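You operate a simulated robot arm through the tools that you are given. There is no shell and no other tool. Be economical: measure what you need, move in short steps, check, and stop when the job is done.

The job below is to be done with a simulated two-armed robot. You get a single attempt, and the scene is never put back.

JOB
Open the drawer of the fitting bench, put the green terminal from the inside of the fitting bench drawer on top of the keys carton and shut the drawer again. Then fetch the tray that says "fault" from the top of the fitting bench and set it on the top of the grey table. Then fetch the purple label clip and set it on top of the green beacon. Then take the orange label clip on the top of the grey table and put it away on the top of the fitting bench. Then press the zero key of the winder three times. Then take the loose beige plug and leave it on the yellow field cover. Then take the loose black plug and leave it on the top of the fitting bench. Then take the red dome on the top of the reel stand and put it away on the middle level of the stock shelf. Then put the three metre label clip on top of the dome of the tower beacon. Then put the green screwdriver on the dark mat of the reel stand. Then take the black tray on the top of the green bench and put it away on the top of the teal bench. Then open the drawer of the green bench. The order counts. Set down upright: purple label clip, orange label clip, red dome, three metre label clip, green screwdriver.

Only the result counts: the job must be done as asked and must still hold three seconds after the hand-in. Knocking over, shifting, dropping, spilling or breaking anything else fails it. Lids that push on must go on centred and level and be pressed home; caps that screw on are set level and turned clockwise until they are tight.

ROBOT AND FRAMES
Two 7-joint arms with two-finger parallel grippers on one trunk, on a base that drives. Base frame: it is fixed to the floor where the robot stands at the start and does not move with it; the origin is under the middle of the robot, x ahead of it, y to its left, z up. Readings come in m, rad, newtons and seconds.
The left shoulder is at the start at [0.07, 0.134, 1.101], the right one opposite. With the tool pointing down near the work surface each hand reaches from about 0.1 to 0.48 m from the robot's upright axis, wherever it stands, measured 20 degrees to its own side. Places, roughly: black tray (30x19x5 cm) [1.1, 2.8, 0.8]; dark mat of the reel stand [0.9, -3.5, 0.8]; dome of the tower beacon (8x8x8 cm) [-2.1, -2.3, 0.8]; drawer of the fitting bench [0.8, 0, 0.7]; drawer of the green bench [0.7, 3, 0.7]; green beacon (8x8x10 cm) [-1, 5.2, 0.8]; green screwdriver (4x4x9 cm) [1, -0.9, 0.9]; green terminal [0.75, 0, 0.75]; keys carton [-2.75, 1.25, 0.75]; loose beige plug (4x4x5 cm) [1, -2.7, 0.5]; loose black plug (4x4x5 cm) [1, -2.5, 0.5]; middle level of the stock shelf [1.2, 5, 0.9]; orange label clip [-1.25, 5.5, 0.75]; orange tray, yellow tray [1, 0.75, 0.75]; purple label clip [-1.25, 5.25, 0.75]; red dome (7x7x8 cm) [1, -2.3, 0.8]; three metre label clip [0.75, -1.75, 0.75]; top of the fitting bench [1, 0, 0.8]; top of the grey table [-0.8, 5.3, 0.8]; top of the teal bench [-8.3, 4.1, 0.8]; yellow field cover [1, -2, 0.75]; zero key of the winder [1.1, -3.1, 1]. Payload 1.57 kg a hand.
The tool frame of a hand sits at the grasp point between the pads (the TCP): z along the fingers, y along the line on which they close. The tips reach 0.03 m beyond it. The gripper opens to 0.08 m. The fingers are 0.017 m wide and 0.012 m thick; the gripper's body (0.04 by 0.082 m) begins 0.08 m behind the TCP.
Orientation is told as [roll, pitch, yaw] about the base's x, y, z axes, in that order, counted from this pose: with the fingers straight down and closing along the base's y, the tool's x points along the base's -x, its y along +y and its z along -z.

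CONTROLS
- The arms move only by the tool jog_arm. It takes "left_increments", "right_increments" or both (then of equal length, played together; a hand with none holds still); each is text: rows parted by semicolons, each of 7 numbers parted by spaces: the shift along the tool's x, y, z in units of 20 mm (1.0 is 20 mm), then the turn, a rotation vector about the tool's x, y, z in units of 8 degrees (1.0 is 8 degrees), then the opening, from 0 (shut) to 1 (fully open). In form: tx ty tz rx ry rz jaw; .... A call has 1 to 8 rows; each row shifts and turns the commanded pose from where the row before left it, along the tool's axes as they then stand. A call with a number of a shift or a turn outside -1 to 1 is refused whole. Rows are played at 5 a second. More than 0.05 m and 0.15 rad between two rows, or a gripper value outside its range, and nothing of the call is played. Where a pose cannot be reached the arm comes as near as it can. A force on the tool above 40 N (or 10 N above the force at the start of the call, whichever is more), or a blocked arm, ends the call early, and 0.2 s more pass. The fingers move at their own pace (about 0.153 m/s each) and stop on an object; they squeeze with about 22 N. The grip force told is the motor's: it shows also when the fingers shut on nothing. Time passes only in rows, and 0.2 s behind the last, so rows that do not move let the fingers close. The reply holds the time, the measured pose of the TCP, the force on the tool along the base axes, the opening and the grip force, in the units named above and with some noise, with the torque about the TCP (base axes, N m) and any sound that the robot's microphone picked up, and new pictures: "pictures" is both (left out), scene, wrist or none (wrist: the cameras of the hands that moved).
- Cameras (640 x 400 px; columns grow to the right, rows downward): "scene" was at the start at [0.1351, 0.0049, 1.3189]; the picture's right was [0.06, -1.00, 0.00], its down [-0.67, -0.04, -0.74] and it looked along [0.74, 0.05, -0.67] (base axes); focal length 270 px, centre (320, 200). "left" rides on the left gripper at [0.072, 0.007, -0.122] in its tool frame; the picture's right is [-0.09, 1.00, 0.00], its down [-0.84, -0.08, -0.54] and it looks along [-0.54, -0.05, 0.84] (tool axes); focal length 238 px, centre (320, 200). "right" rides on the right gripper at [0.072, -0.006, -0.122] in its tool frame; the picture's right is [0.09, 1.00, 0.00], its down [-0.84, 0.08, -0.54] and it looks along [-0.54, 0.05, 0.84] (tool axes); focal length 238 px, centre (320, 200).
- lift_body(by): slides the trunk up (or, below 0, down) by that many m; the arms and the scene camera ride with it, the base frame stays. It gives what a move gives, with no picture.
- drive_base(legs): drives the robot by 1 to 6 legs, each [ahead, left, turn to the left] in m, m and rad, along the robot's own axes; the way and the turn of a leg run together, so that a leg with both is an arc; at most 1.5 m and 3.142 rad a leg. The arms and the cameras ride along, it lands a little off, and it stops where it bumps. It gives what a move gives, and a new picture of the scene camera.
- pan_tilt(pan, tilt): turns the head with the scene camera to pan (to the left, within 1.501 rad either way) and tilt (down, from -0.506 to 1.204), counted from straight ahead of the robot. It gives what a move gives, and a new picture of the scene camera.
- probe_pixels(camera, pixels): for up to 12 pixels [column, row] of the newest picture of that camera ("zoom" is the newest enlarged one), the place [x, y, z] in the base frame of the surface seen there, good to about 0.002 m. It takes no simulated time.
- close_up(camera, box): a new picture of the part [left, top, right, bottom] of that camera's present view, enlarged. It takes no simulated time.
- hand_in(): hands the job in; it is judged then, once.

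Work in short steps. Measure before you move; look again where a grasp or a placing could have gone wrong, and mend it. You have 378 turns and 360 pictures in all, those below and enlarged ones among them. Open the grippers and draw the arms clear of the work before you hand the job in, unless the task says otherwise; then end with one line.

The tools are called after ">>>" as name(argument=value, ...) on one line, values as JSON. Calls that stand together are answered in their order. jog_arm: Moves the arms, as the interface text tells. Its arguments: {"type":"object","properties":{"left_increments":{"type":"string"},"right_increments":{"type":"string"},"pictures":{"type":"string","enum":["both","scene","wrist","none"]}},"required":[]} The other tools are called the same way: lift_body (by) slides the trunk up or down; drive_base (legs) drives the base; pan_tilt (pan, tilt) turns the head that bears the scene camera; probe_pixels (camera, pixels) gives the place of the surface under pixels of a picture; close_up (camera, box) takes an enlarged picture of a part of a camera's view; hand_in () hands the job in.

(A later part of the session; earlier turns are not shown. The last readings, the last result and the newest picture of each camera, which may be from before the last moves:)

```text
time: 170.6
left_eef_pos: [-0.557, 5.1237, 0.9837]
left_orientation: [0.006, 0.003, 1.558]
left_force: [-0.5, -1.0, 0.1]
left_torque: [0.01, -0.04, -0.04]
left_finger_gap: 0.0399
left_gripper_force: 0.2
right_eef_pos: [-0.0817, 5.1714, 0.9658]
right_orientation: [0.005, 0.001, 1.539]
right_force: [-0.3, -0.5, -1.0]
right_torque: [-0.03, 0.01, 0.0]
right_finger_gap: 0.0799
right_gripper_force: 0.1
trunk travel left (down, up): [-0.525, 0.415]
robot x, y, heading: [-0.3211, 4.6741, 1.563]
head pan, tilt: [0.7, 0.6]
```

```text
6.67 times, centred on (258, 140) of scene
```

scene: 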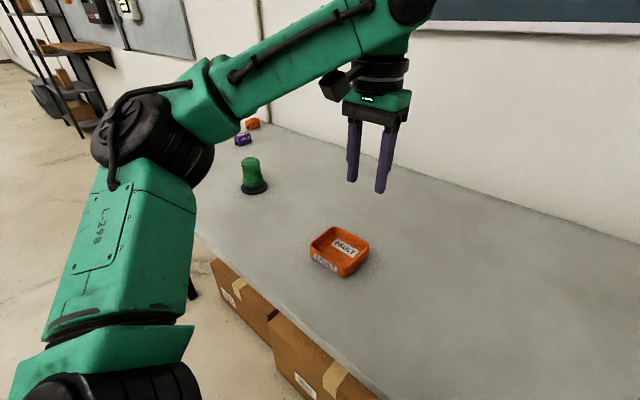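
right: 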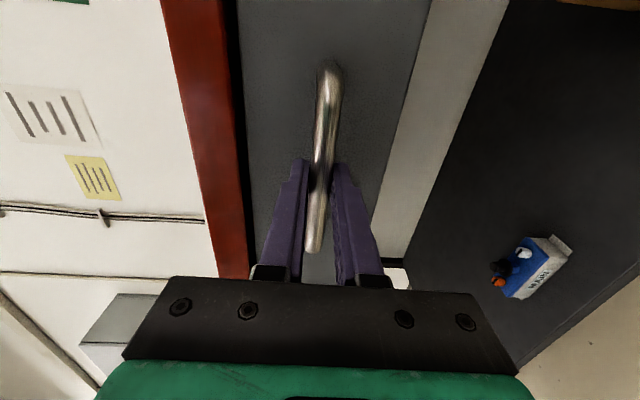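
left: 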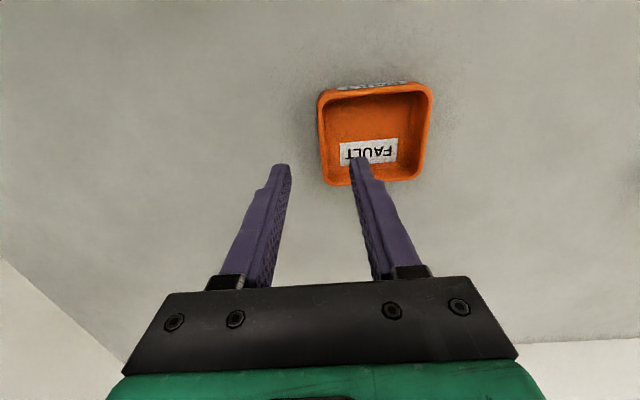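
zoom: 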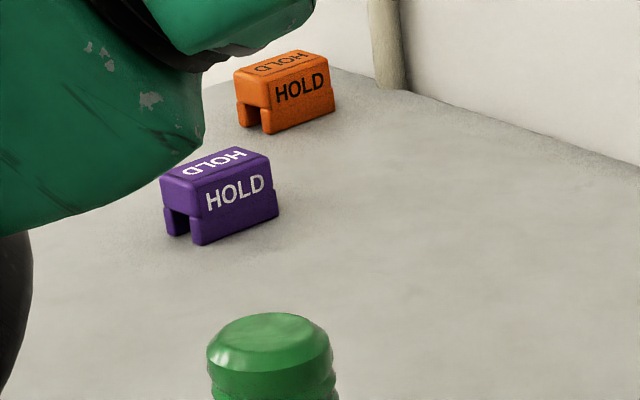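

Clips are at about (-1.24,5.37) and (-1.355,5.50), too deep from the front; I'll approach from the table's left end with the right hand. First retract the left hand, back off and go around.

>>> jog_arm(left_increments="1 0 0 0 0 0 0.5;1 0 0 0 0 0 0.5;1 0 0 0 0 0 0.5;1 0 0 0 0 0 0.5;1 0 0 0 0 0 0.5;1 0 0 0 0 0 0.5;1 0 0 0 0 0 0.5;1 0 0 0 0 0 0.5", pictures="none")

>>> drive_base(legs=[[-0.35, 0, 0], [0, 1.42, 0], [0, 0, -0.6]])

>>> pan_tilt(pan=0.0, tilt=0.6)

```text
time: 172.4
left_eef_pos: [-0.557, 4.962, 0.985]
left_orientation: [0.005, 0.002, 1.559]
left_force: [-0.6, -0.3, 0.0]
left_torque: [0.06, 0.03, 0.01]
left_finger_gap: 0.04
left_gripper_force: 0.1
right_eef_pos: [-0.0831, 5.1708, 0.9668]
right_orientation: [0.006, 0.0, 1.538]
right_force: [0.6, 0.3, -0.5]
right_torque: [-0.03, 0.03, 0.0]
right_finger_gap: 0.0801
right_gripper_force: 0.1
trunk travel left (down, up): [-0.525, 0.415]
robot x, y, heading: [-0.3212, 4.6768, 1.566]
head pan, tilt: [0.7, 0.6]
```

```text
time: 183.0
left_eef_pos: [-1.8039, 4.6701, 0.9848]
left_orientation: [0.005, 0.001, 1.007]
left_force: [1.3, 0.1, -0.2]
left_torque: [-0.01, 0.01, 0.01]
left_finger_gap: 0.0399
left_gripper_force: 0.3
right_eef_pos: [-1.2897, 4.6007, 0.9661]
right_orientation: [0.006, 0.0, 0.989]
right_force: [0.1, -0.3, -1.1]
right_torque: [-0.03, 0.02, 0.01]
right_finger_gap: 0.08
right_gripper_force: 0.1
trunk travel left (down, up): [-0.525, 0.415]
robot x, y, heading: [-1.7518, 4.2996, 1.024]
head pan, tilt: [0.7, 0.6]
```

scene: 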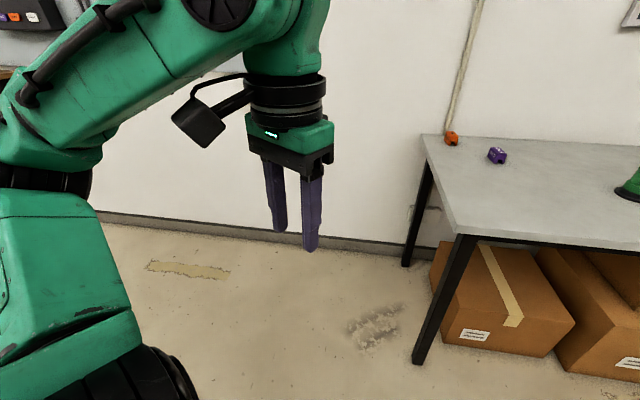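

```text
time: 184.1
left_eef_pos: [-1.8039, 4.6713, 0.985]
left_orientation: [0.007, 0.003, 1.009]
left_force: [-0.1, -0.8, -0.4]
left_torque: [0.01, 0.03, -0.01]
left_finger_gap: 0.0401
left_gripper_force: 0.1
right_eef_pos: [-1.2902, 4.5997, 0.9658]
right_orientation: [0.006, 0.002, 0.99]
right_force: [0.8, 0.4, -0.3]
right_torque: [0.0, -0.02, 0.01]
right_finger_gap: 0.0801
right_gripper_force: 0.1
trunk travel left (down, up): [-0.525, 0.415]
robot x, y, heading: [-1.7539, 4.3028, 1.021]
head pan, tilt: [0.0, 0.6]
```

scene: 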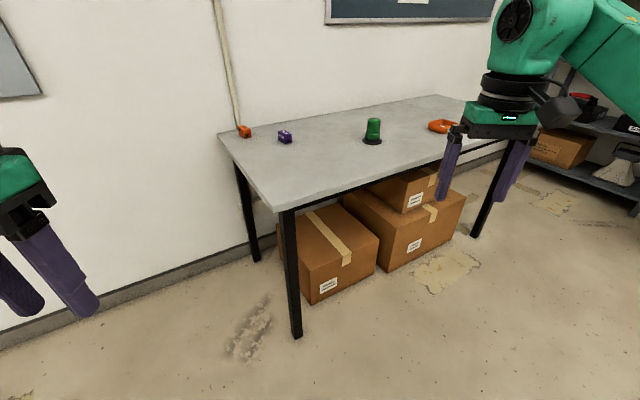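

Free floor left of the table. Drive diagonally to about (-1.68, 5.12).

>>> drive_base(legs=[[0.735, 0.363, 0]])

>>> pan_tilt(pan=-0.4, tilt=0.8)

```text
time: 187.8
left_eef_pos: [-1.6973, 5.3367, 0.983]
left_orientation: [0.002, 0.002, 0.82]
left_force: [-0.5, -0.8, -0.2]
left_torque: [-0.01, -0.03, -0.01]
left_finger_gap: 0.0404
left_gripper_force: 0.0
right_eef_pos: [-1.2062, 5.172, 0.9662]
right_orientation: [0.005, 0.003, 0.801]
right_force: [-0.2, -0.2, 0.2]
right_torque: [-0.06, 0.0, 0.01]
right_finger_gap: 0.0801
right_gripper_force: 0.0
trunk travel left (down, up): [-0.525, 0.415]
robot x, y, heading: [-1.715, 4.9607, 0.829]
head pan, tilt: [0.0, 0.6]
stopped in leg 1: the robot was blocked; the commanded pose is now the measured one
```

scene: 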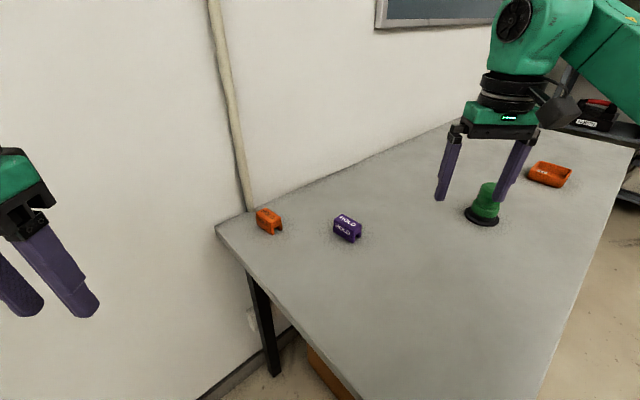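

```text
time: 188.7
left_eef_pos: [-1.6972, 5.3361, 0.9847]
left_orientation: [0.003, 0.004, 0.819]
left_force: [-0.9, 0.2, 0.2]
left_torque: [0.0, 0.01, 0.01]
left_finger_gap: 0.04
left_gripper_force: 0.0
right_eef_pos: [-1.2055, 5.1697, 0.9659]
right_orientation: [0.007, -0.001, 0.801]
right_force: [-0.1, 0.3, 0.0]
right_torque: [-0.02, 0.03, 0.01]
right_finger_gap: 0.0799
right_gripper_force: 0.1
trunk travel left (down, up): [-0.525, 0.415]
robot x, y, heading: [-1.7157, 4.9638, 0.835]
head pan, tilt: [-0.4, 0.799]
```

scene: 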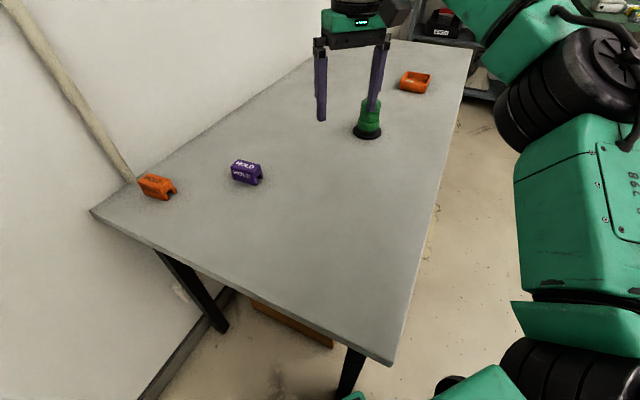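

The base bumped the table corner. Check that nothing shifted by probing, then back off.

>>> probe_pixels(camera="scene", pixels=[[368, 133], [372, 108], [245, 163], [232, 166], [258, 167], [157, 180], [245, 178], [388, 360], [92, 212], [415, 85]])

>>> drive_base(legs=[[0, 0.12, 0.1]])

```text
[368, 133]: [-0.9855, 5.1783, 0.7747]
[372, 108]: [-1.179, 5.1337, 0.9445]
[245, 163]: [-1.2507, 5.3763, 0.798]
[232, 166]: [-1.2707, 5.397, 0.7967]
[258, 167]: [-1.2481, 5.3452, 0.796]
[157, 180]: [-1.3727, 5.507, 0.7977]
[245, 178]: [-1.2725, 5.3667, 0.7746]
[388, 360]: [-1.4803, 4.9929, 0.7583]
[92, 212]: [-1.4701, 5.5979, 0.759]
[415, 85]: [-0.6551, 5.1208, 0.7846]
```

```text
time: 189.9
left_eef_pos: [-1.8255, 5.4113, 0.9842]
left_orientation: [0.006, 0.001, 0.917]
left_force: [-0.8, 1.2, 0.6]
left_torque: [-0.01, -0.01, -0.02]
left_finger_gap: 0.0399
left_gripper_force: 0.0
right_eef_pos: [-1.3193, 5.2948, 0.9655]
right_orientation: [0.007, 0.0, 0.9]
right_force: [0.4, 0.1, -0.8]
right_torque: [-0.01, 0.0, -0.01]
right_finger_gap: 0.0804
right_gripper_force: 0.1
trunk travel left (down, up): [-0.525, 0.415]
robot x, y, heading: [-1.808, 5.0398, 0.928]
head pan, tilt: [-0.4, 0.799]
```

scene: 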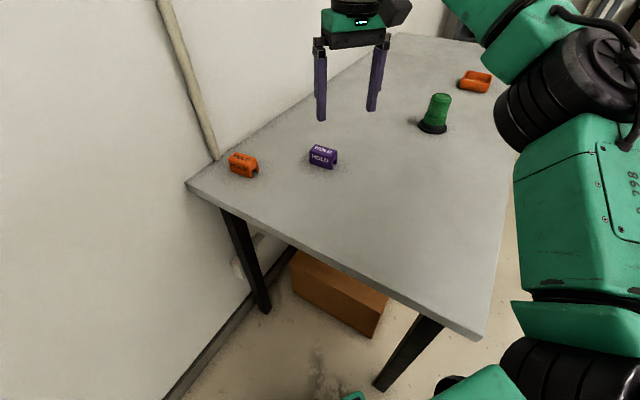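

Table left edge is x≈-1.48, nothing moved. Retract both hands a bit and creep to (-1.775, 5.24).

>>> jog_arm(left_increments="1 0 0 0 0 0 0.5;1 0 0 0 0 0 0.5;1 0 0 0 0 0 0.5;1 0 0 0 0 0 0.5;1 0 0 0 0 0 0.5;1 0 0 0 0 0 0.5", right_increments="1 -0.5 0 0 0 0 1;1 -0.5 0 0 0 0 1;1 -0.5 0 0 0 0 1;1 -0.5 0 0 0 0 1;1 0 0 0 0 0 1;0 0 0 0 0 0 1", pictures="none")

>>> drive_base(legs=[[0.18, 0.093, 0.07]])

```text
time: 191.3
left_eef_pos: [-1.8555, 5.3091, 0.9661]
left_orientation: [0.005, 0.002, 0.919]
left_force: [0.9, -0.4, -0.5]
left_torque: [-0.02, -0.01, 0.0]
left_finger_gap: 0.0401
left_gripper_force: 0.1
left hand out of reach, approached as far as the arm can: row 1, 2, 3, 4, 5, 6
right_eef_pos: [-1.3511, 5.1912, 0.9653]
right_orientation: [0.007, 0.0, 0.899]
right_force: [-0.4, 0.0, -0.3]
right_torque: [-0.01, -0.03, 0.01]
right_finger_gap: 0.0798
right_gripper_force: 0.1
trunk travel left (down, up): [-0.525, 0.415]
robot x, y, heading: [-1.8052, 5.0385, 0.925]
head pan, tilt: [-0.4, 0.799]
```

```text
time: 192.9
left_eef_pos: [-1.8437, 5.506, 0.9676]
left_orientation: [0.009, -0.001, 0.985]
left_force: [-0.2, 0.6, 0.2]
left_torque: [-0.01, -0.01, 0.01]
left_finger_gap: 0.0403
left_gripper_force: 0.1
right_eef_pos: [-1.3332, 5.4255, 0.9646]
right_orientation: [0.008, -0.003, 0.967]
right_force: [-0.3, -0.4, 0.3]
right_torque: [0.01, 0.02, 0.04]
right_finger_gap: 0.08
right_gripper_force: 0.0
trunk travel left (down, up): [-0.525, 0.415]
robot x, y, heading: [-1.7792, 5.247, 1.0]
head pan, tilt: [-0.4, 0.799]
```

scene: 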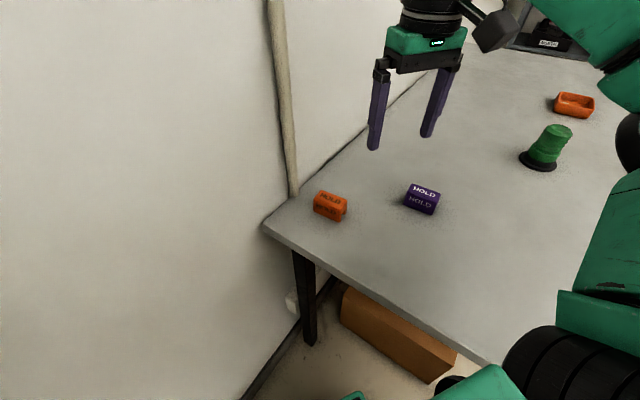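

Good. Zoom on the purple clip for its exact pose, and probe.

>>> close_up(camera="scene", box=[382, 170, 462, 220])

>>> probe_pixels(camera="zoom", pixels=[[320, 160], [250, 110], [440, 195], [200, 210], [400, 280], [290, 240], [455, 240], [180, 130], [430, 160], [150, 280]])

```text
8.00 times, centred on (422, 195) of scene
```

zoom: 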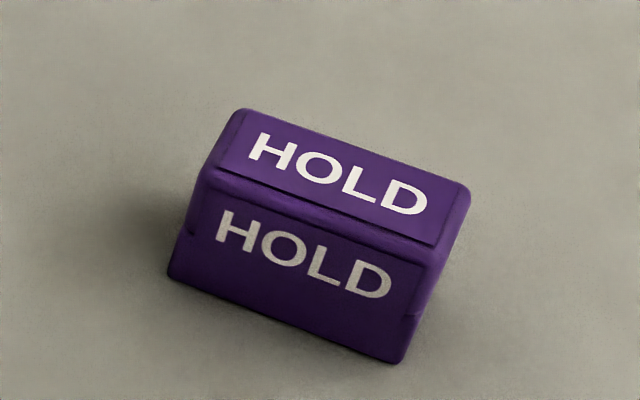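

```text
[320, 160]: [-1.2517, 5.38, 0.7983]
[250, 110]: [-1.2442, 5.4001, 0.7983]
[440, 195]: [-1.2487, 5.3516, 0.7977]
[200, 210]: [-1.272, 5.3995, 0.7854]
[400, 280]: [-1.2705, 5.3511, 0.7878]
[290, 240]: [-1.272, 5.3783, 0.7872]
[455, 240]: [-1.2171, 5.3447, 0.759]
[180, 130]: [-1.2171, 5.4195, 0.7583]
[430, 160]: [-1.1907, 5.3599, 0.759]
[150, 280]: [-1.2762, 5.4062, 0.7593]
```

The purple clip is centred near (-1.257, 5.374), long along y, top 0.798. Turn the right hand so it closes along x and bring it above.

>>> jog_arm(right_increments="0 0 0 0 0 -0.866 0.8;0 0 0 0 0 -0.866 0.8;0 0 0 0 0 -0.866 0.8;0 0 0 0 0 -0.866 0.8;0 0 0 0 0 -0.866 0.8;0 0 0 0 0 0 0.8", pictures="none")

>>> jog_arm(right_increments="0.65 -0.95 0 0 0 0 0.8;0.65 -0.95 0 0 0 0 0.8;0.65 -0.95 0 0 0 0 0.8;0.6 -0.95 0 0 0 0 0.8;0 0 1 0 0 0 0.8;0 0 1 0 0 0 0.8;0 0 1 0 0 0 0.8;0 0 1 0 0 0 0.8", pictures="wrist")

```text
time: 194.3
left_eef_pos: [-1.8433, 5.5088, 0.9675]
left_orientation: [0.008, -0.003, 0.986]
left_force: [-0.3, -0.1, -1.0]
left_torque: [-0.02, 0.04, 0.02]
left_finger_gap: 0.04
left_gripper_force: 0.2
right_eef_pos: [-1.3962, 5.4283, 0.9434]
right_orientation: [0.006, -0.01, 1.568]
right_force: [1.2, -0.5, -0.1]
right_torque: [0.01, -0.01, 0.02]
right_finger_gap: 0.0641
right_gripper_force: 0.1
right hand out of reach, approached as far as the arm can: row 3, 4, 5
trunk travel left (down, up): [-0.525, 0.415]
robot x, y, heading: [-1.7759, 5.2476, 0.996]
head pan, tilt: [-0.4, 0.799]
```

```text
time: 196.2
left_eef_pos: [-1.8432, 5.5084, 0.9672]
left_orientation: [0.009, -0.002, 0.986]
left_force: [0.5, 0.2, 0.5]
left_torque: [0.0, 0.01, 0.0]
left_finger_gap: 0.0402
left_gripper_force: 0.0
right_eef_pos: [-1.3984, 5.3946, 0.8426]
right_orientation: [0.008, -0.009, 1.57]
right_force: [0.2, -0.1, -0.1]
right_torque: [0.02, -0.02, -0.01]
right_finger_gap: 0.0639
right_gripper_force: 0.0
right hand out of reach, approached as far as the arm can: row 1, 2, 3, 4
trunk travel left (down, up): [-0.525, 0.415]
robot x, y, heading: [-1.7788, 5.2461, 0.999]
head pan, tilt: [-0.4, 0.799]
```

right: 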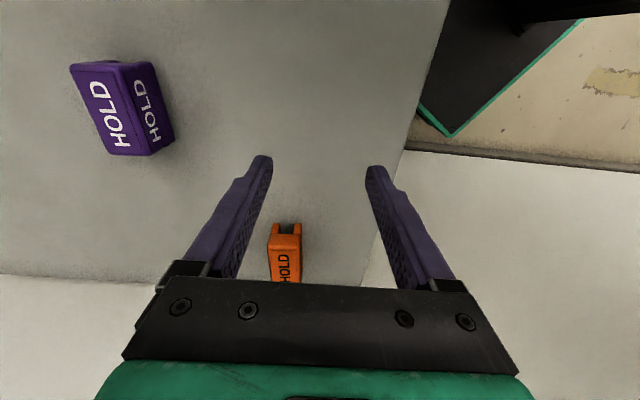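

The yawed pose is out of reach. I'll raise and turn the other way (yaw≈0, closing along y over the 5.5 cm length).

>>> jog_arm(right_increments="0.5 0 -1 0 0 0 1;0.5 0 -1 0 0 1 1;0 0 -1 0 0 1 1;0 0 0 0 0 1 1;0 0 0 0 0 1 1;0 0 0 0 0 1 1;0 0 0 0 0 1 1;0 0 0 0 0 1 1", pictures="none")

>>> jog_arm(right_increments="0 0 0 0 0 1 1;0 0 0 0 0 1 1;0 0 0 0 0 1 1;0 0 0 0 0 1 1;0 0 0 0 0 0.25 1", pictures="none")

```text
time: 197.9
left_eef_pos: [-1.8436, 5.5084, 0.9671]
left_orientation: [0.008, -0.002, 0.986]
left_force: [0.6, -0.1, -0.2]
left_torque: [0.02, 0.02, -0.05]
left_finger_gap: 0.0399
left_gripper_force: 0.1
right_eef_pos: [-1.3981, 5.3706, 0.9055]
right_orientation: [0.011, -0.001, 0.592]
right_force: [0.4, -0.8, -0.2]
right_torque: [-0.02, 0.01, 0.0]
right_finger_gap: 0.0798
right_gripper_force: 0.1
trunk travel left (down, up): [-0.525, 0.415]
robot x, y, heading: [-1.7786, 5.2482, 0.997]
head pan, tilt: [-0.4, 0.799]
```

```text
time: 199.2
left_eef_pos: [-1.8439, 5.5081, 0.9677]
left_orientation: [0.007, -0.002, 0.987]
left_force: [0.0, -0.7, -0.4]
left_torque: [0.0, -0.01, 0.01]
left_finger_gap: 0.0398
left_gripper_force: 0.0
right_eef_pos: [-1.3969, 5.3726, 0.9043]
right_orientation: [0.006, 0.007, -0.003]
right_force: [0.5, -0.1, -1.4]
right_torque: [-0.03, 0.0, -0.01]
right_finger_gap: 0.08
right_gripper_force: 0.0
trunk travel left (down, up): [-0.525, 0.415]
robot x, y, heading: [-1.7741, 5.2429, 0.995]
head pan, tilt: [-0.4, 0.799]
```

Yaw 0 works. Move 0.14 m along +x over the clip.

>>> jog_arm(right_increments="-1 0 0 0 0 0 1;-1 0 0 0 0 0 1;-1 0 0 0 0 0 1;-1 0 0 0 0 0 1;-1 0 0 0 0 0 1;-1 0 0 0 0 0 1;-1 0.1 0 0 0 0 1;0 0 0 0 0 0 1", pictures="wrist")

```text
time: 200.9
left_eef_pos: [-1.8441, 5.5076, 0.9682]
left_orientation: [0.009, -0.002, 0.986]
left_force: [0.3, -0.1, 0.2]
left_torque: [0.0, -0.02, -0.01]
left_finger_gap: 0.04
left_gripper_force: 0.0
right_eef_pos: [-1.2564, 5.375, 0.9028]
right_orientation: [0.008, 0.007, 0.001]
right_force: [0.9, 0.2, -0.6]
right_torque: [-0.02, 0.0, 0.01]
right_finger_gap: 0.08
right_gripper_force: 0.1
trunk travel left (down, up): [-0.525, 0.415]
robot x, y, heading: [-1.7736, 5.2421, 0.999]
head pan, tilt: [-0.4, 0.799]
```

right: 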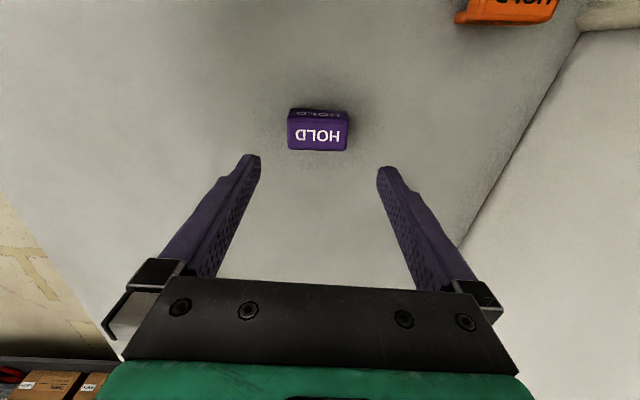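

Clip centred at column 318. Descend to z≈0.798 and close.

>>> jog_arm(right_increments="0 0 1 0 0 0 1;0 0 1 0 0 0 1;0 0 1 0 0 0 1;0 0 1 0 0 0 1;0 0 1 0 0 0 1;0 0 0.2 0 0 0 1;0 0 0 0 0 0 1", pictures="wrist")

```text
time: 202.6
left_eef_pos: [-1.845, 5.5077, 0.9682]
left_orientation: [0.008, -0.001, 0.987]
left_force: [0.3, -0.1, 0.2]
left_torque: [0.0, -0.03, 0.02]
left_finger_gap: 0.0397
left_gripper_force: 0.0
right_eef_pos: [-1.2588, 5.3757, 0.7985]
right_orientation: [0.006, 0.003, 0.0]
right_force: [-0.5, 0.1, -0.3]
right_torque: [-0.02, 0.0, -0.01]
right_finger_gap: 0.0801
right_gripper_force: 0.0
trunk travel left (down, up): [-0.525, 0.415]
robot x, y, heading: [-1.776, 5.2459, 0.999]
head pan, tilt: [-0.4, 0.799]
```

right: 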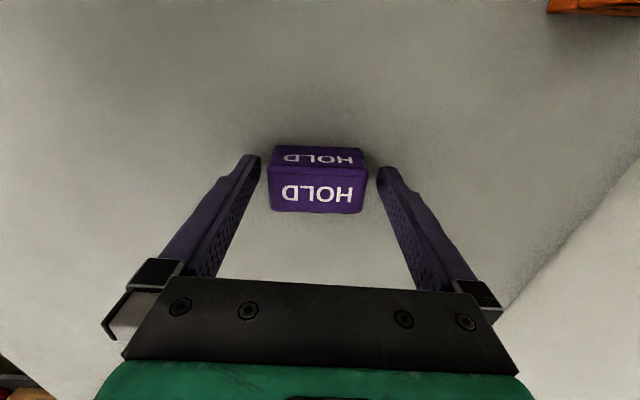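

Aligned (TCP at about row 191 on the top face). Close and lift.

>>> jog_arm(right_increments="0 0 0 0 0 0 0;0 0 0 0 0 0 0;0 0 0 0 0 0 0;0 0 -0.5 0 0 0 0;0 0 -1 0 0 0 0;0 0 -1 0 0 0 0;0 0 -1 0 0 0 0;0 0 -1 0 0 0 0", pictures="wrist")

```text
time: 204.3
left_eef_pos: [-1.8447, 5.5071, 0.9675]
left_orientation: [0.009, -0.004, 0.985]
left_force: [-0.3, 0.6, 0.9]
left_torque: [-0.01, 0.01, -0.01]
left_finger_gap: 0.0401
left_gripper_force: 0.1
right_eef_pos: [-1.2563, 5.3741, 0.8885]
right_orientation: [0.006, 0.007, -0.001]
right_force: [-0.2, -0.3, -1.3]
right_torque: [0.0, -0.01, 0.02]
right_finger_gap: 0.0592
right_gripper_force: 21.9
trunk travel left (down, up): [-0.525, 0.415]
robot x, y, heading: [-1.7766, 5.2487, 0.997]
head pan, tilt: [-0.4, 0.799]
```

right: 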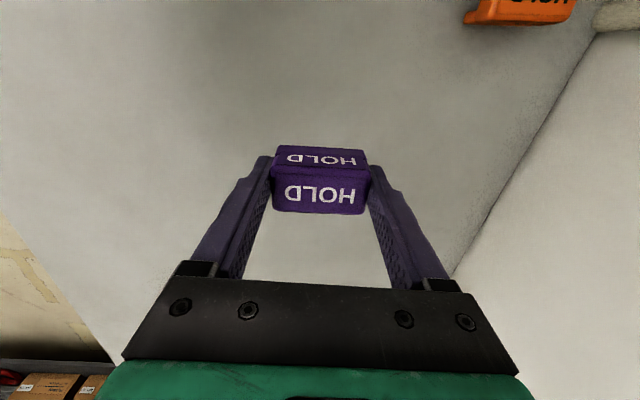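

Held. Raise, draw back, and turn the hand back in line with the robot.

>>> jog_arm(right_increments="1 0 -1 0 0 0 0;1 0 -1 0 0 0 0;1 0 -1 0 0 0 0;1 -0.5 -1 0 0 0 0;1 -1 0 0 0 0 0;0 0 0 0 0 -0.9 0;0 0 0 0 0 -0.9 0;0 0 0 0 0 -0.9 0", pictures="none")

>>> jog_arm(right_increments="0 0 0 0 0 -0.9 0;0 0 0 0 0 -0.9 0;0 0 0 0 0 -0.9 0;0 0 0 0 0 -0.9 0;0 0 0 0 0 -0.9 0", pictures="none")

>>> drive_base(legs=[[-0.55, -0.4, 0], [0, 0, 0.573]])

```text
time: 206.2
left_eef_pos: [-1.8446, 5.5078, 0.9683]
left_orientation: [0.008, -0.003, 0.988]
left_force: [-0.2, -0.6, 0.7]
left_torque: [0.04, 0.03, 0.01]
left_finger_gap: 0.0402
left_gripper_force: 0.1
right_eef_pos: [-1.3567, 5.3559, 0.9651]
right_orientation: [0.009, 0.003, 0.382]
right_force: [-0.7, 0.2, -0.4]
right_torque: [0.05, -0.01, 0.03]
right_finger_gap: 0.0594
right_gripper_force: 22.0
right hand out of reach, approached as far as the arm can: row 5
trunk travel left (down, up): [-0.525, 0.415]
robot x, y, heading: [-1.7762, 5.2472, 1.0]
head pan, tilt: [-0.4, 0.799]
```

```text
time: 207.3
left_eef_pos: [-1.8441, 5.5075, 0.9683]
left_orientation: [0.007, -0.001, 0.986]
left_force: [0.4, -1.0, 0.4]
left_torque: [0.0, 0.02, 0.01]
left_finger_gap: 0.0398
left_gripper_force: 0.1
right_eef_pos: [-1.3577, 5.3543, 0.9664]
right_orientation: [0.011, -0.005, 1.008]
right_force: [0.2, -0.2, 0.2]
right_torque: [-0.04, 0.01, -0.02]
right_finger_gap: 0.0591
right_gripper_force: 22.2
trunk travel left (down, up): [-0.525, 0.415]
robot x, y, heading: [-1.779, 5.2457, 0.999]
head pan, tilt: [-0.4, 0.799]
```

```text
time: 212.7
left_eef_pos: [-1.9493, 4.7468, 0.9671]
left_orientation: [0.006, 0.001, 1.541]
left_force: [-0.2, -0.4, 0.1]
left_torque: [-0.09, 0.0, 0.03]
left_finger_gap: 0.0399
left_gripper_force: 0.0
right_eef_pos: [-1.4546, 4.875, 0.9659]
right_orientation: [0.007, 0.0, 1.561]
right_force: [-0.7, 0.0, -0.3]
right_torque: [-0.02, -0.01, 0.02]
right_finger_gap: 0.0591
right_gripper_force: 21.9
trunk travel left (down, up): [-0.525, 0.415]
robot x, y, heading: [-1.7542, 4.5556, 1.551]
head pan, tilt: [-0.4, 0.799]
```

scene: 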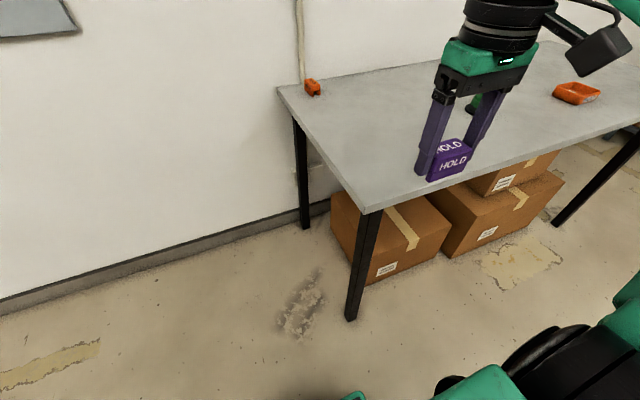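

Strafe right 0.64 m to stand in front of the beacon and look.

>>> drive_base(legs=[[0, -0.64, 0.02], [0.12, 0, 0]])

>>> close_up(camera="scene", box=[160, 100, 480, 300])

```text
time: 217.1
left_eef_pos: [-1.3172, 4.8599, 0.9671]
left_orientation: [0.005, 0.002, 1.558]
left_force: [-0.9, 0.3, -0.4]
left_torque: [-0.06, 0.01, 0.02]
left_finger_gap: 0.0401
left_gripper_force: 0.0
right_eef_pos: [-0.8244, 4.9931, 0.966]
right_orientation: [0.007, -0.001, 1.576]
right_force: [-0.2, -0.2, 0.0]
right_torque: [0.0, 0.0, 0.01]
right_finger_gap: 0.0593
right_gripper_force: 21.7
trunk travel left (down, up): [-0.525, 0.415]
robot x, y, heading: [-1.1186, 4.6726, 1.565]
head pan, tilt: [-0.4, 0.799]
```

scene: 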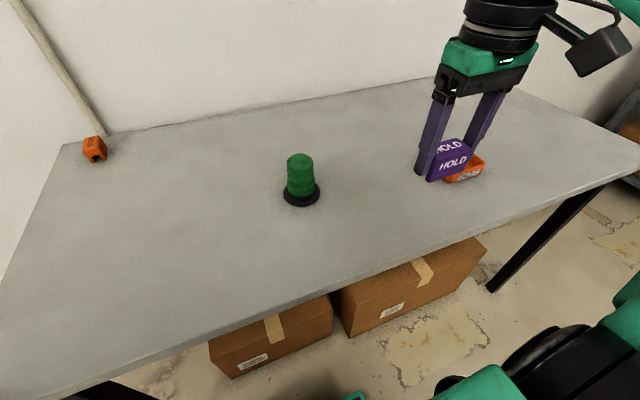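

```text
2.00 times, centred on (320, 200) of scene
```

zoom: 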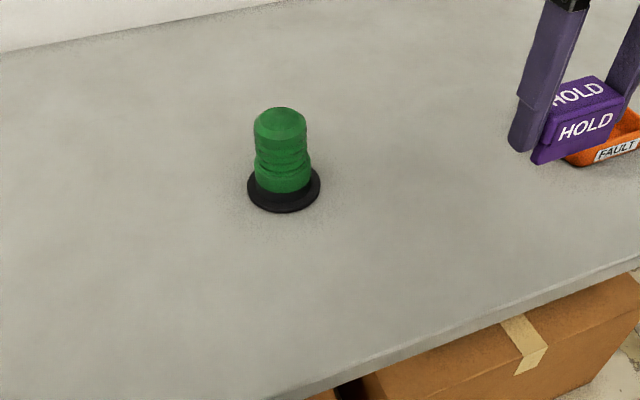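

Zoom on the beacon top for its shape and centre.

>>> close_up(camera="scene", box=[276, 146, 332, 181])

>>> probe_pixels(camera="scene", pixels=[[299, 156], [299, 159], [291, 160], [307, 160], [299, 163], [299, 168], [287, 190], [316, 190], [300, 202], [289, 165], [311, 165]])

```text
11.43 times, centred on (304, 164) of scene
```

zoom: 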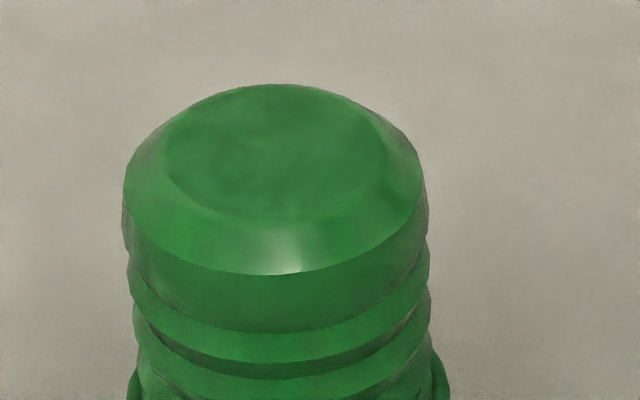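

```text
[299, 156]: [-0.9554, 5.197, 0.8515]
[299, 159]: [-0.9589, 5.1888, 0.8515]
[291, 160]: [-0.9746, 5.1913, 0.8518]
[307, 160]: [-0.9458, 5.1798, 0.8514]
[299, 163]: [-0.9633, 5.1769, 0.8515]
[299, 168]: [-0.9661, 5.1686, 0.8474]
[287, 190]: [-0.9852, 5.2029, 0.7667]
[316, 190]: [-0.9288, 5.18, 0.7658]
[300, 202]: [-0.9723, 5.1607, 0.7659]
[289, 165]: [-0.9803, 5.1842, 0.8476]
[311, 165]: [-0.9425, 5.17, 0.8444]
```

Flat top centre ≈(-0.957, 5.187), z 0.8515. Edge 3 cm closer, then move the clip over it at height.

>>> drive_base(legs=[[0.03, 0, 0.006]])

>>> jog_arm(right_increments="-1 0.83 0 0 0 0 0;-1 0.83 0 0 0 0 0;-1 0.83 0 0 0 0 0;-1 0.83 0 0 0 0 0;-1 0.83 0 0 0 0 0;-1 0.83 0 0 0 0 0;-1 0.83 0 0 0 0 0;-1 0.82 0 0 0 0 0", pictures="wrist")

```text
time: 217.9
left_eef_pos: [-1.319, 4.8864, 0.9674]
left_orientation: [0.008, -0.001, 1.562]
left_force: [-0.1, 0.2, 1.0]
left_torque: [-0.03, -0.01, 0.04]
left_finger_gap: 0.0401
left_gripper_force: 0.2
right_eef_pos: [-0.8267, 5.0231, 0.9659]
right_orientation: [0.007, 0.0, 1.58]
right_force: [0.4, 0.5, -1.1]
right_torque: [-0.01, 0.0, 0.02]
right_finger_gap: 0.0593
right_gripper_force: 22.1
trunk travel left (down, up): [-0.525, 0.415]
robot x, y, heading: [-1.1195, 4.6997, 1.574]
head pan, tilt: [-0.4, 0.799]
```

scene: 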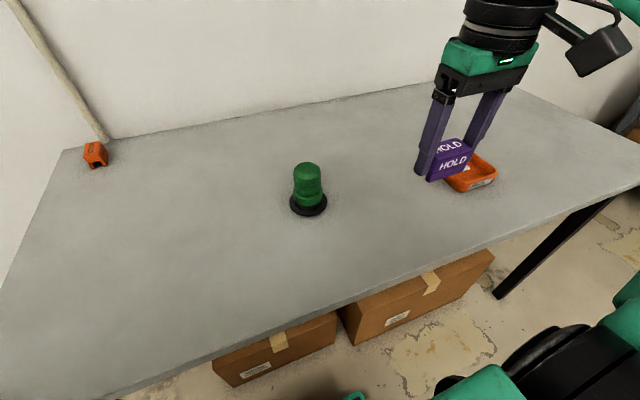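

```text
time: 219.8
left_eef_pos: [-1.3186, 4.8868, 0.9668]
left_orientation: [0.006, 0.004, 1.563]
left_force: [1.1, -0.7, 0.0]
left_torque: [-0.03, -0.01, 0.0]
left_finger_gap: 0.0401
left_gripper_force: 0.1
right_eef_pos: [-0.9645, 5.1808, 0.967]
right_orientation: [0.005, 0.0, 1.581]
right_force: [0.3, -0.3, -0.7]
right_torque: [0.0, -0.01, -0.03]
right_finger_gap: 0.0592
right_gripper_force: 22.3
trunk travel left (down, up): [-0.525, 0.415]
robot x, y, heading: [-1.1186, 4.7019, 1.571]
head pan, tilt: [-0.4, 0.799]
```

right: 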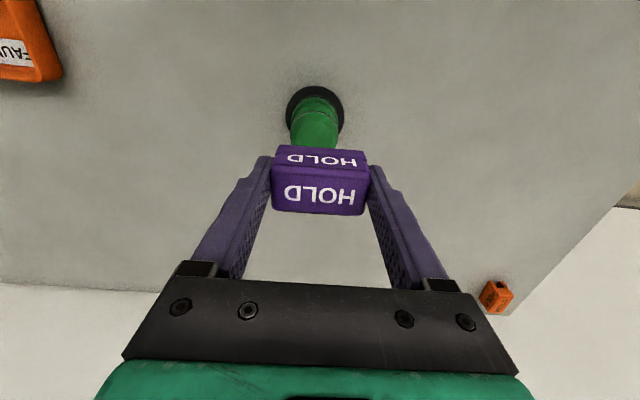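

Fine-correct by 7 mm in x and 6 mm in y, lower to ≈0.907 and view from the head.

>>> jog_arm(right_increments="-0.3 -0.37 1 0 0 0 0;0 0 1 0 0 0 0;0 0 1 0 0 0 0;0 0 0 0 0 0 0", pictures="none")

>>> close_up(camera="scene", box=[228, 105, 388, 225])

```text
time: 220.8
left_eef_pos: [-1.3188, 4.8878, 0.9669]
left_orientation: [0.006, 0.001, 1.561]
left_force: [-0.9, 0.2, 0.4]
left_torque: [0.0, -0.02, -0.01]
left_finger_gap: 0.0401
left_gripper_force: 0.1
right_eef_pos: [-0.9562, 5.1861, 0.9035]
right_orientation: [0.006, -0.004, 1.582]
right_force: [0.0, 0.1, -0.2]
right_torque: [0.02, -0.01, 0.02]
right_finger_gap: 0.0591
right_gripper_force: 21.9
trunk travel left (down, up): [-0.525, 0.415]
robot x, y, heading: [-1.1195, 4.7012, 1.572]
head pan, tilt: [-0.4, 0.799]
```

```text
3.33 times, centred on (308, 165) of scene
```

zoom: 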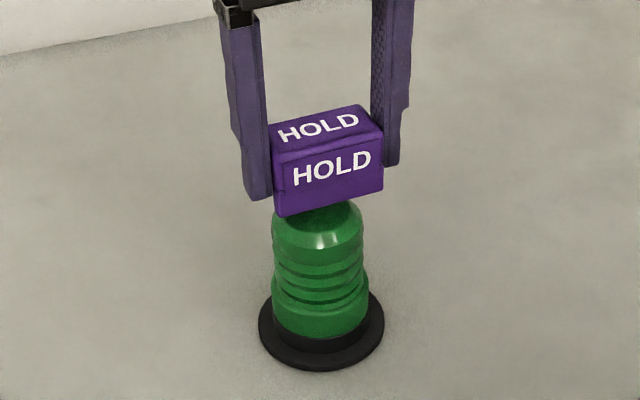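

Centred. Lower the last 12 mm in small steps.

>>> jog_arm(right_increments="0 0 0.3 0 0 0 0;0 0 0.2 0 0 0 0;0 0 0.1 0 0 0 0;0 0 0 0 0 0 0", pictures="none")

```text
time: 221.8
left_eef_pos: [-1.3192, 4.8877, 0.9668]
left_orientation: [0.007, 0.0, 1.562]
left_force: [0.7, 0.4, 0.2]
left_torque: [0.01, 0.0, 0.03]
left_finger_gap: 0.04
left_gripper_force: 0.0
right_eef_pos: [-0.9546, 5.1889, 0.8943]
right_orientation: [0.008, -0.003, 1.58]
right_force: [0.1, -0.1, -0.6]
right_torque: [0.01, -0.01, -0.05]
right_finger_gap: 0.0592
right_gripper_force: 22.2
trunk travel left (down, up): [-0.525, 0.415]
robot x, y, heading: [-1.1187, 4.699, 1.574]
head pan, tilt: [-0.4, 0.799]
```

>>> jog_arm(right_increments="0 0 0.1 0 0 0 0;0 0 0.08 0 0 0 0;0 0 0 0 0 0 0;0 0 0 0 0 0 0", pictures="none")

```text
time: 222.8
left_eef_pos: [-1.3198, 4.8867, 0.9667]
left_orientation: [0.006, 0.0, 1.561]
left_force: [0.4, -0.3, -0.5]
left_torque: [0.03, 0.04, 0.0]
left_finger_gap: 0.0399
left_gripper_force: 0.0
right_eef_pos: [-0.9551, 5.1874, 0.8893]
right_orientation: [0.007, 0.0, 1.581]
right_force: [0.5, -0.2, -0.2]
right_torque: [0.02, 0.01, 0.04]
right_finger_gap: 0.0591
right_gripper_force: 22.0
trunk travel left (down, up): [-0.525, 0.415]
robot x, y, heading: [-1.1162, 4.7032, 1.573]
head pan, tilt: [-0.4, 0.799]
```

No contact force yet; step down 1.5 mm at a time watching force.

>>> jog_arm(right_increments="0 0 0.08 0 0 0 0;0 0 0 0 0 0 0", pictures="none")

>>> close_up(camera="scene", box=[260, 125, 356, 185])

```text
time: 223.3
left_eef_pos: [-1.3186, 4.8875, 0.9685]
left_orientation: [0.004, 0.0, 1.563]
left_force: [1.1, -1.5, 0.3]
left_torque: [0.0, -0.01, 0.04]
left_finger_gap: 0.0399
left_gripper_force: 0.1
right_eef_pos: [-0.9545, 5.1885, 0.8902]
right_orientation: [0.007, -0.003, 1.584]
right_force: [-0.1, 1.4, 8.5]
right_torque: [0.0, -0.08, 0.04]
right_finger_gap: 0.0591
right_gripper_force: 21.8
trunk travel left (down, up): [-0.525, 0.415]
robot x, y, heading: [-1.1205, 4.7004, 1.577]
head pan, tilt: [-0.4, 0.799]
```

```text
6.67 times, centred on (308, 155) of scene
```

zoom: 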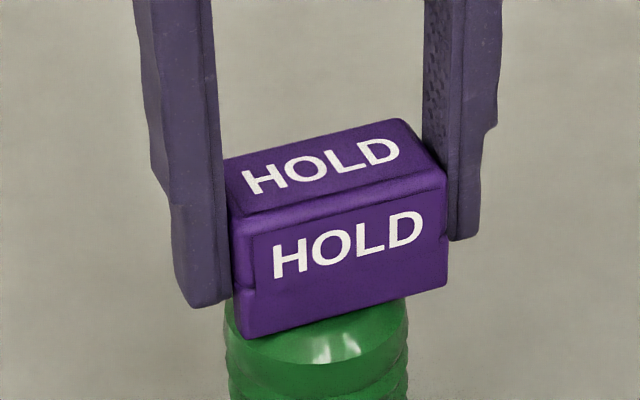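

Contact (8.5 N). Open and rise straight up.

>>> jog_arm(right_increments="0 0 0 0 0 0 0.85;0 0 0 0 0 0 0.9;0 0 0 0 0 0 0.9;0 0 -1 0 0 0 0.9;0 0 -1 0 0 0 0.9;0 0 -1 0 0 0 0.9;0 0 -1 0 0 0 0.9;0 0 -1 0 0 0 0.9", pictures="none")

>>> close_up(camera="scene", box=[228, 105, 388, 225])

```text
time: 225.2
left_eef_pos: [-1.3187, 4.8867, 0.9673]
left_orientation: [0.004, 0.002, 1.563]
left_force: [-0.6, 0.4, 0.0]
left_torque: [0.0, 0.0, -0.02]
left_finger_gap: 0.0401
left_gripper_force: 0.1
right_eef_pos: [-0.9555, 5.1882, 0.9886]
right_orientation: [0.009, -0.002, 1.583]
right_force: [0.2, -0.4, -0.5]
right_torque: [0.01, -0.04, 0.0]
right_finger_gap: 0.0723
right_gripper_force: 0.1
trunk travel left (down, up): [-0.525, 0.415]
robot x, y, heading: [-1.1192, 4.7021, 1.571]
head pan, tilt: [-0.4, 0.799]
```

```text
3.33 times, centred on (308, 165) of scene
```

zoom: 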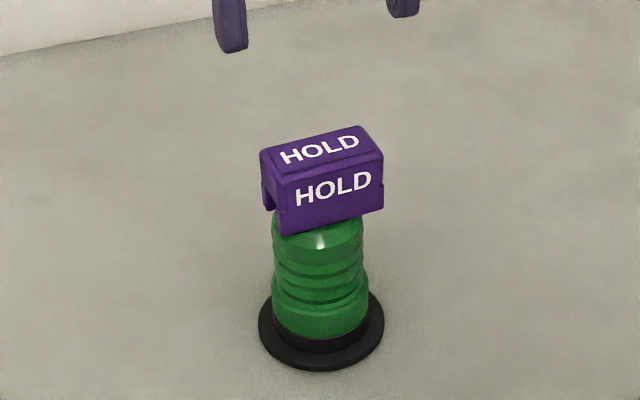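

The purple clip sits squarely on the beacon. Now fetch the orange clip: retract the hand, back off and go to the table's left end again.

>>> jog_arm(right_increments="1 0 0 0 0 0 1;1 0 0 0 0 0 1;1 0 0 0 0 0 1;1 0 0 0 0 0 1;1 0 0 0 0 0 1;1 -0.5 0 0 0 0 1;1 -1 0 0 0 0 1;1 -1 0 0 0 0 1", pictures="none")

>>> drive_base(legs=[[-0.2, 0, 0], [0, 0.68, 0], [0, 0, -0.57]])

```text
time: 226.9
left_eef_pos: [-1.3189, 4.8863, 0.9667]
left_orientation: [0.007, 0.0, 1.561]
left_force: [0.8, -0.4, 0.0]
left_torque: [-0.02, 0.06, -0.01]
left_finger_gap: 0.0399
left_gripper_force: 0.1
right_eef_pos: [-0.9015, 5.0289, 0.9896]
right_orientation: [0.01, -0.002, 1.584]
right_force: [0.5, 0.9, -0.4]
right_torque: [0.03, -0.01, 0.02]
right_finger_gap: 0.08
right_gripper_force: 0.1
trunk travel left (down, up): [-0.525, 0.415]
robot x, y, heading: [-1.1212, 4.7031, 1.573]
head pan, tilt: [-0.4, 0.799]
```

```text
time: 233.6
left_eef_pos: [-1.8884, 4.749, 0.9663]
left_orientation: [0.007, -0.001, 1.021]
left_force: [-0.3, -0.1, -0.1]
left_torque: [0.0, -0.02, 0.04]
left_finger_gap: 0.0402
left_gripper_force: 0.1
right_eef_pos: [-1.4587, 4.6566, 0.99]
right_orientation: [0.007, -0.002, 1.039]
right_force: [0.0, -0.3, -0.4]
right_torque: [0.03, 0.02, 0.0]
right_finger_gap: 0.0801
right_gripper_force: 0.1
trunk travel left (down, up): [-0.525, 0.415]
robot x, y, heading: [-1.8135, 4.4831, 1.032]
head pan, tilt: [-0.4, 0.799]
```

scene: 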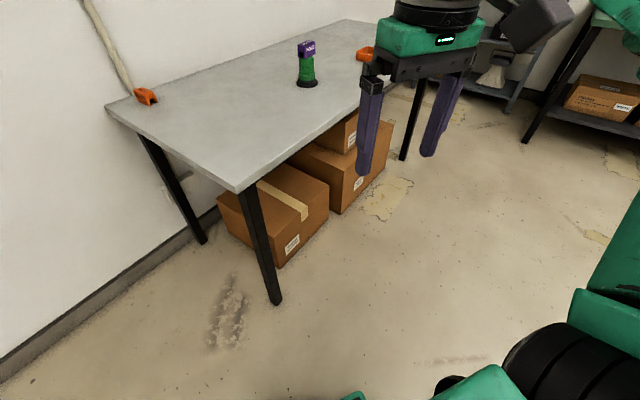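

>>> drive_base(legs=[[0.673, 0.369, -0.03]])

>>> close_up(camera="scene", box=[280, 160, 408, 240])

```text
time: 237.7
left_eef_pos: [-1.864, 5.5166, 0.968]
left_orientation: [0.009, -0.004, 1.02]
left_force: [0.1, -0.2, 0.0]
left_torque: [-0.03, 0.0, 0.0]
left_finger_gap: 0.0401
left_gripper_force: 0.0
right_eef_pos: [-1.4327, 5.4251, 0.9899]
right_orientation: [0.011, -0.006, 1.041]
right_force: [-0.6, 0.1, -0.3]
right_torque: [0.04, 0.0, -0.01]
right_finger_gap: 0.08
right_gripper_force: 0.0
trunk travel left (down, up): [-0.525, 0.415]
robot x, y, heading: [-1.7872, 5.2574, 1.03]
head pan, tilt: [-0.4, 0.799]
```

scene: 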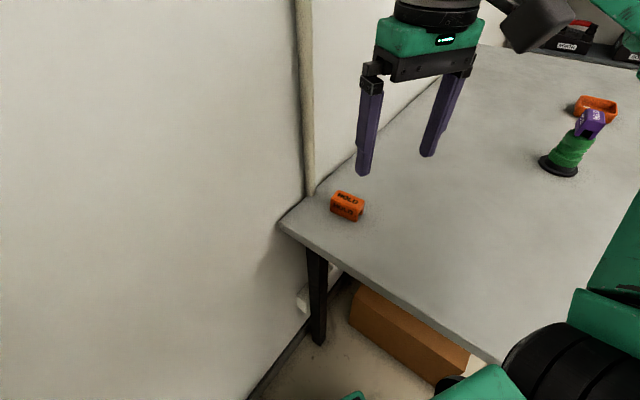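

```text
5.00 times, centred on (344, 200) of scene
```

zoom: 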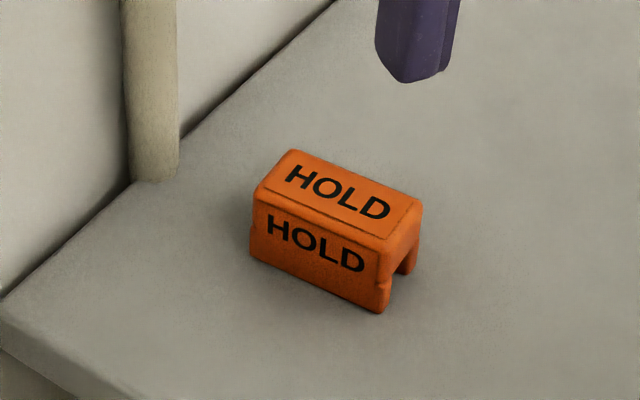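

>>> probe_pixels(camera="zoom", pixels=[[265, 180], [380, 228], [415, 205], [290, 155], [340, 193], [320, 240], [385, 260], [258, 205]])

```text
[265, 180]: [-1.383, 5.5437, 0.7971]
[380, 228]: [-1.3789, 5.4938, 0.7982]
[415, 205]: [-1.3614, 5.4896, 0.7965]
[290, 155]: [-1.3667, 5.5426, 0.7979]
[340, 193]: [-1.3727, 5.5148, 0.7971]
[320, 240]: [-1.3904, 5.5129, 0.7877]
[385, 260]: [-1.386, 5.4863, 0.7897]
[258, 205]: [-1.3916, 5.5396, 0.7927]
```

Orange clip centre ≈(-1.3745, 5.516), yaw about 6°. Turn the hand to yaw≈0.105 and move above it.

>>> jog_arm(right_increments="0 0 0 0 0 0.96 1;0 0 0 0 0 0.96 1;0 0 0 0 0 0.96 1;0 0 0 0 0 0.96 1;0 0 0 0 0 0.96 1;0 0 0 0 0 0.96 1;0 0 0 0 0 0.96 1;0 0 0 0 0 0 1", pictures="none")

>>> jog_arm(right_increments="-0.8 1 0 0 0 0 1;-0.8 1 0 0 0 0 1;-0.8 1 0 0 0 0 1;-0.8 1 0 0 0 0 1;-0.16 0.22 1 0 0 0 1;0 0 1 0 0 0 1;0 0 1 0 0 0 1;0 0 1 0 0 0 1", pictures="wrist")

```text
time: 239.5
left_eef_pos: [-1.8639, 5.5162, 0.9687]
left_orientation: [0.007, -0.003, 1.022]
left_force: [-0.4, 0.1, 0.0]
left_torque: [0.01, -0.02, -0.02]
left_finger_gap: 0.0401
left_gripper_force: 0.1
right_eef_pos: [-1.434, 5.4256, 0.9908]
right_orientation: [0.01, 0.006, 0.102]
right_force: [0.3, -0.4, -0.1]
right_torque: [-0.01, 0.02, -0.02]
right_finger_gap: 0.0799
right_gripper_force: 0.2
trunk travel left (down, up): [-0.525, 0.415]
robot x, y, heading: [-1.7887, 5.2603, 1.032]
head pan, tilt: [-0.4, 0.799]
```

```text
time: 241.3
left_eef_pos: [-1.8632, 5.5172, 0.9681]
left_orientation: [0.008, -0.004, 1.02]
left_force: [0.6, -0.1, -0.8]
left_torque: [0.01, 0.02, -0.01]
left_finger_gap: 0.0397
left_gripper_force: 0.0
right_eef_pos: [-1.3756, 5.5173, 0.9083]
right_orientation: [0.01, 0.004, 0.102]
right_force: [-0.4, 0.5, 0.2]
right_torque: [0.0, -0.01, 0.01]
right_finger_gap: 0.0804
right_gripper_force: 0.1
trunk travel left (down, up): [-0.525, 0.415]
robot x, y, heading: [-1.7899, 5.2575, 1.034]
head pan, tilt: [-0.4, 0.799]
```

right: 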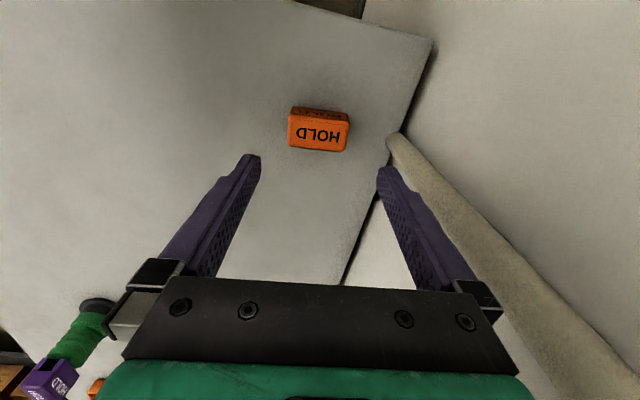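

Clip centred at (318,130); check the wall pipe's clearance by probing it.

>>> probe_pixels(camera="right", pixels=[[398, 150], [430, 195], [480, 255], [415, 200], [290, 130], [348, 135]])

```text
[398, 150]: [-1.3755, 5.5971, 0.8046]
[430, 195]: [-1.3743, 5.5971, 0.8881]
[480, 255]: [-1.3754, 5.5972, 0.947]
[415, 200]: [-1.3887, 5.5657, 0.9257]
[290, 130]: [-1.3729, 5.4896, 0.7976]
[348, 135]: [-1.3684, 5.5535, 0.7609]
```

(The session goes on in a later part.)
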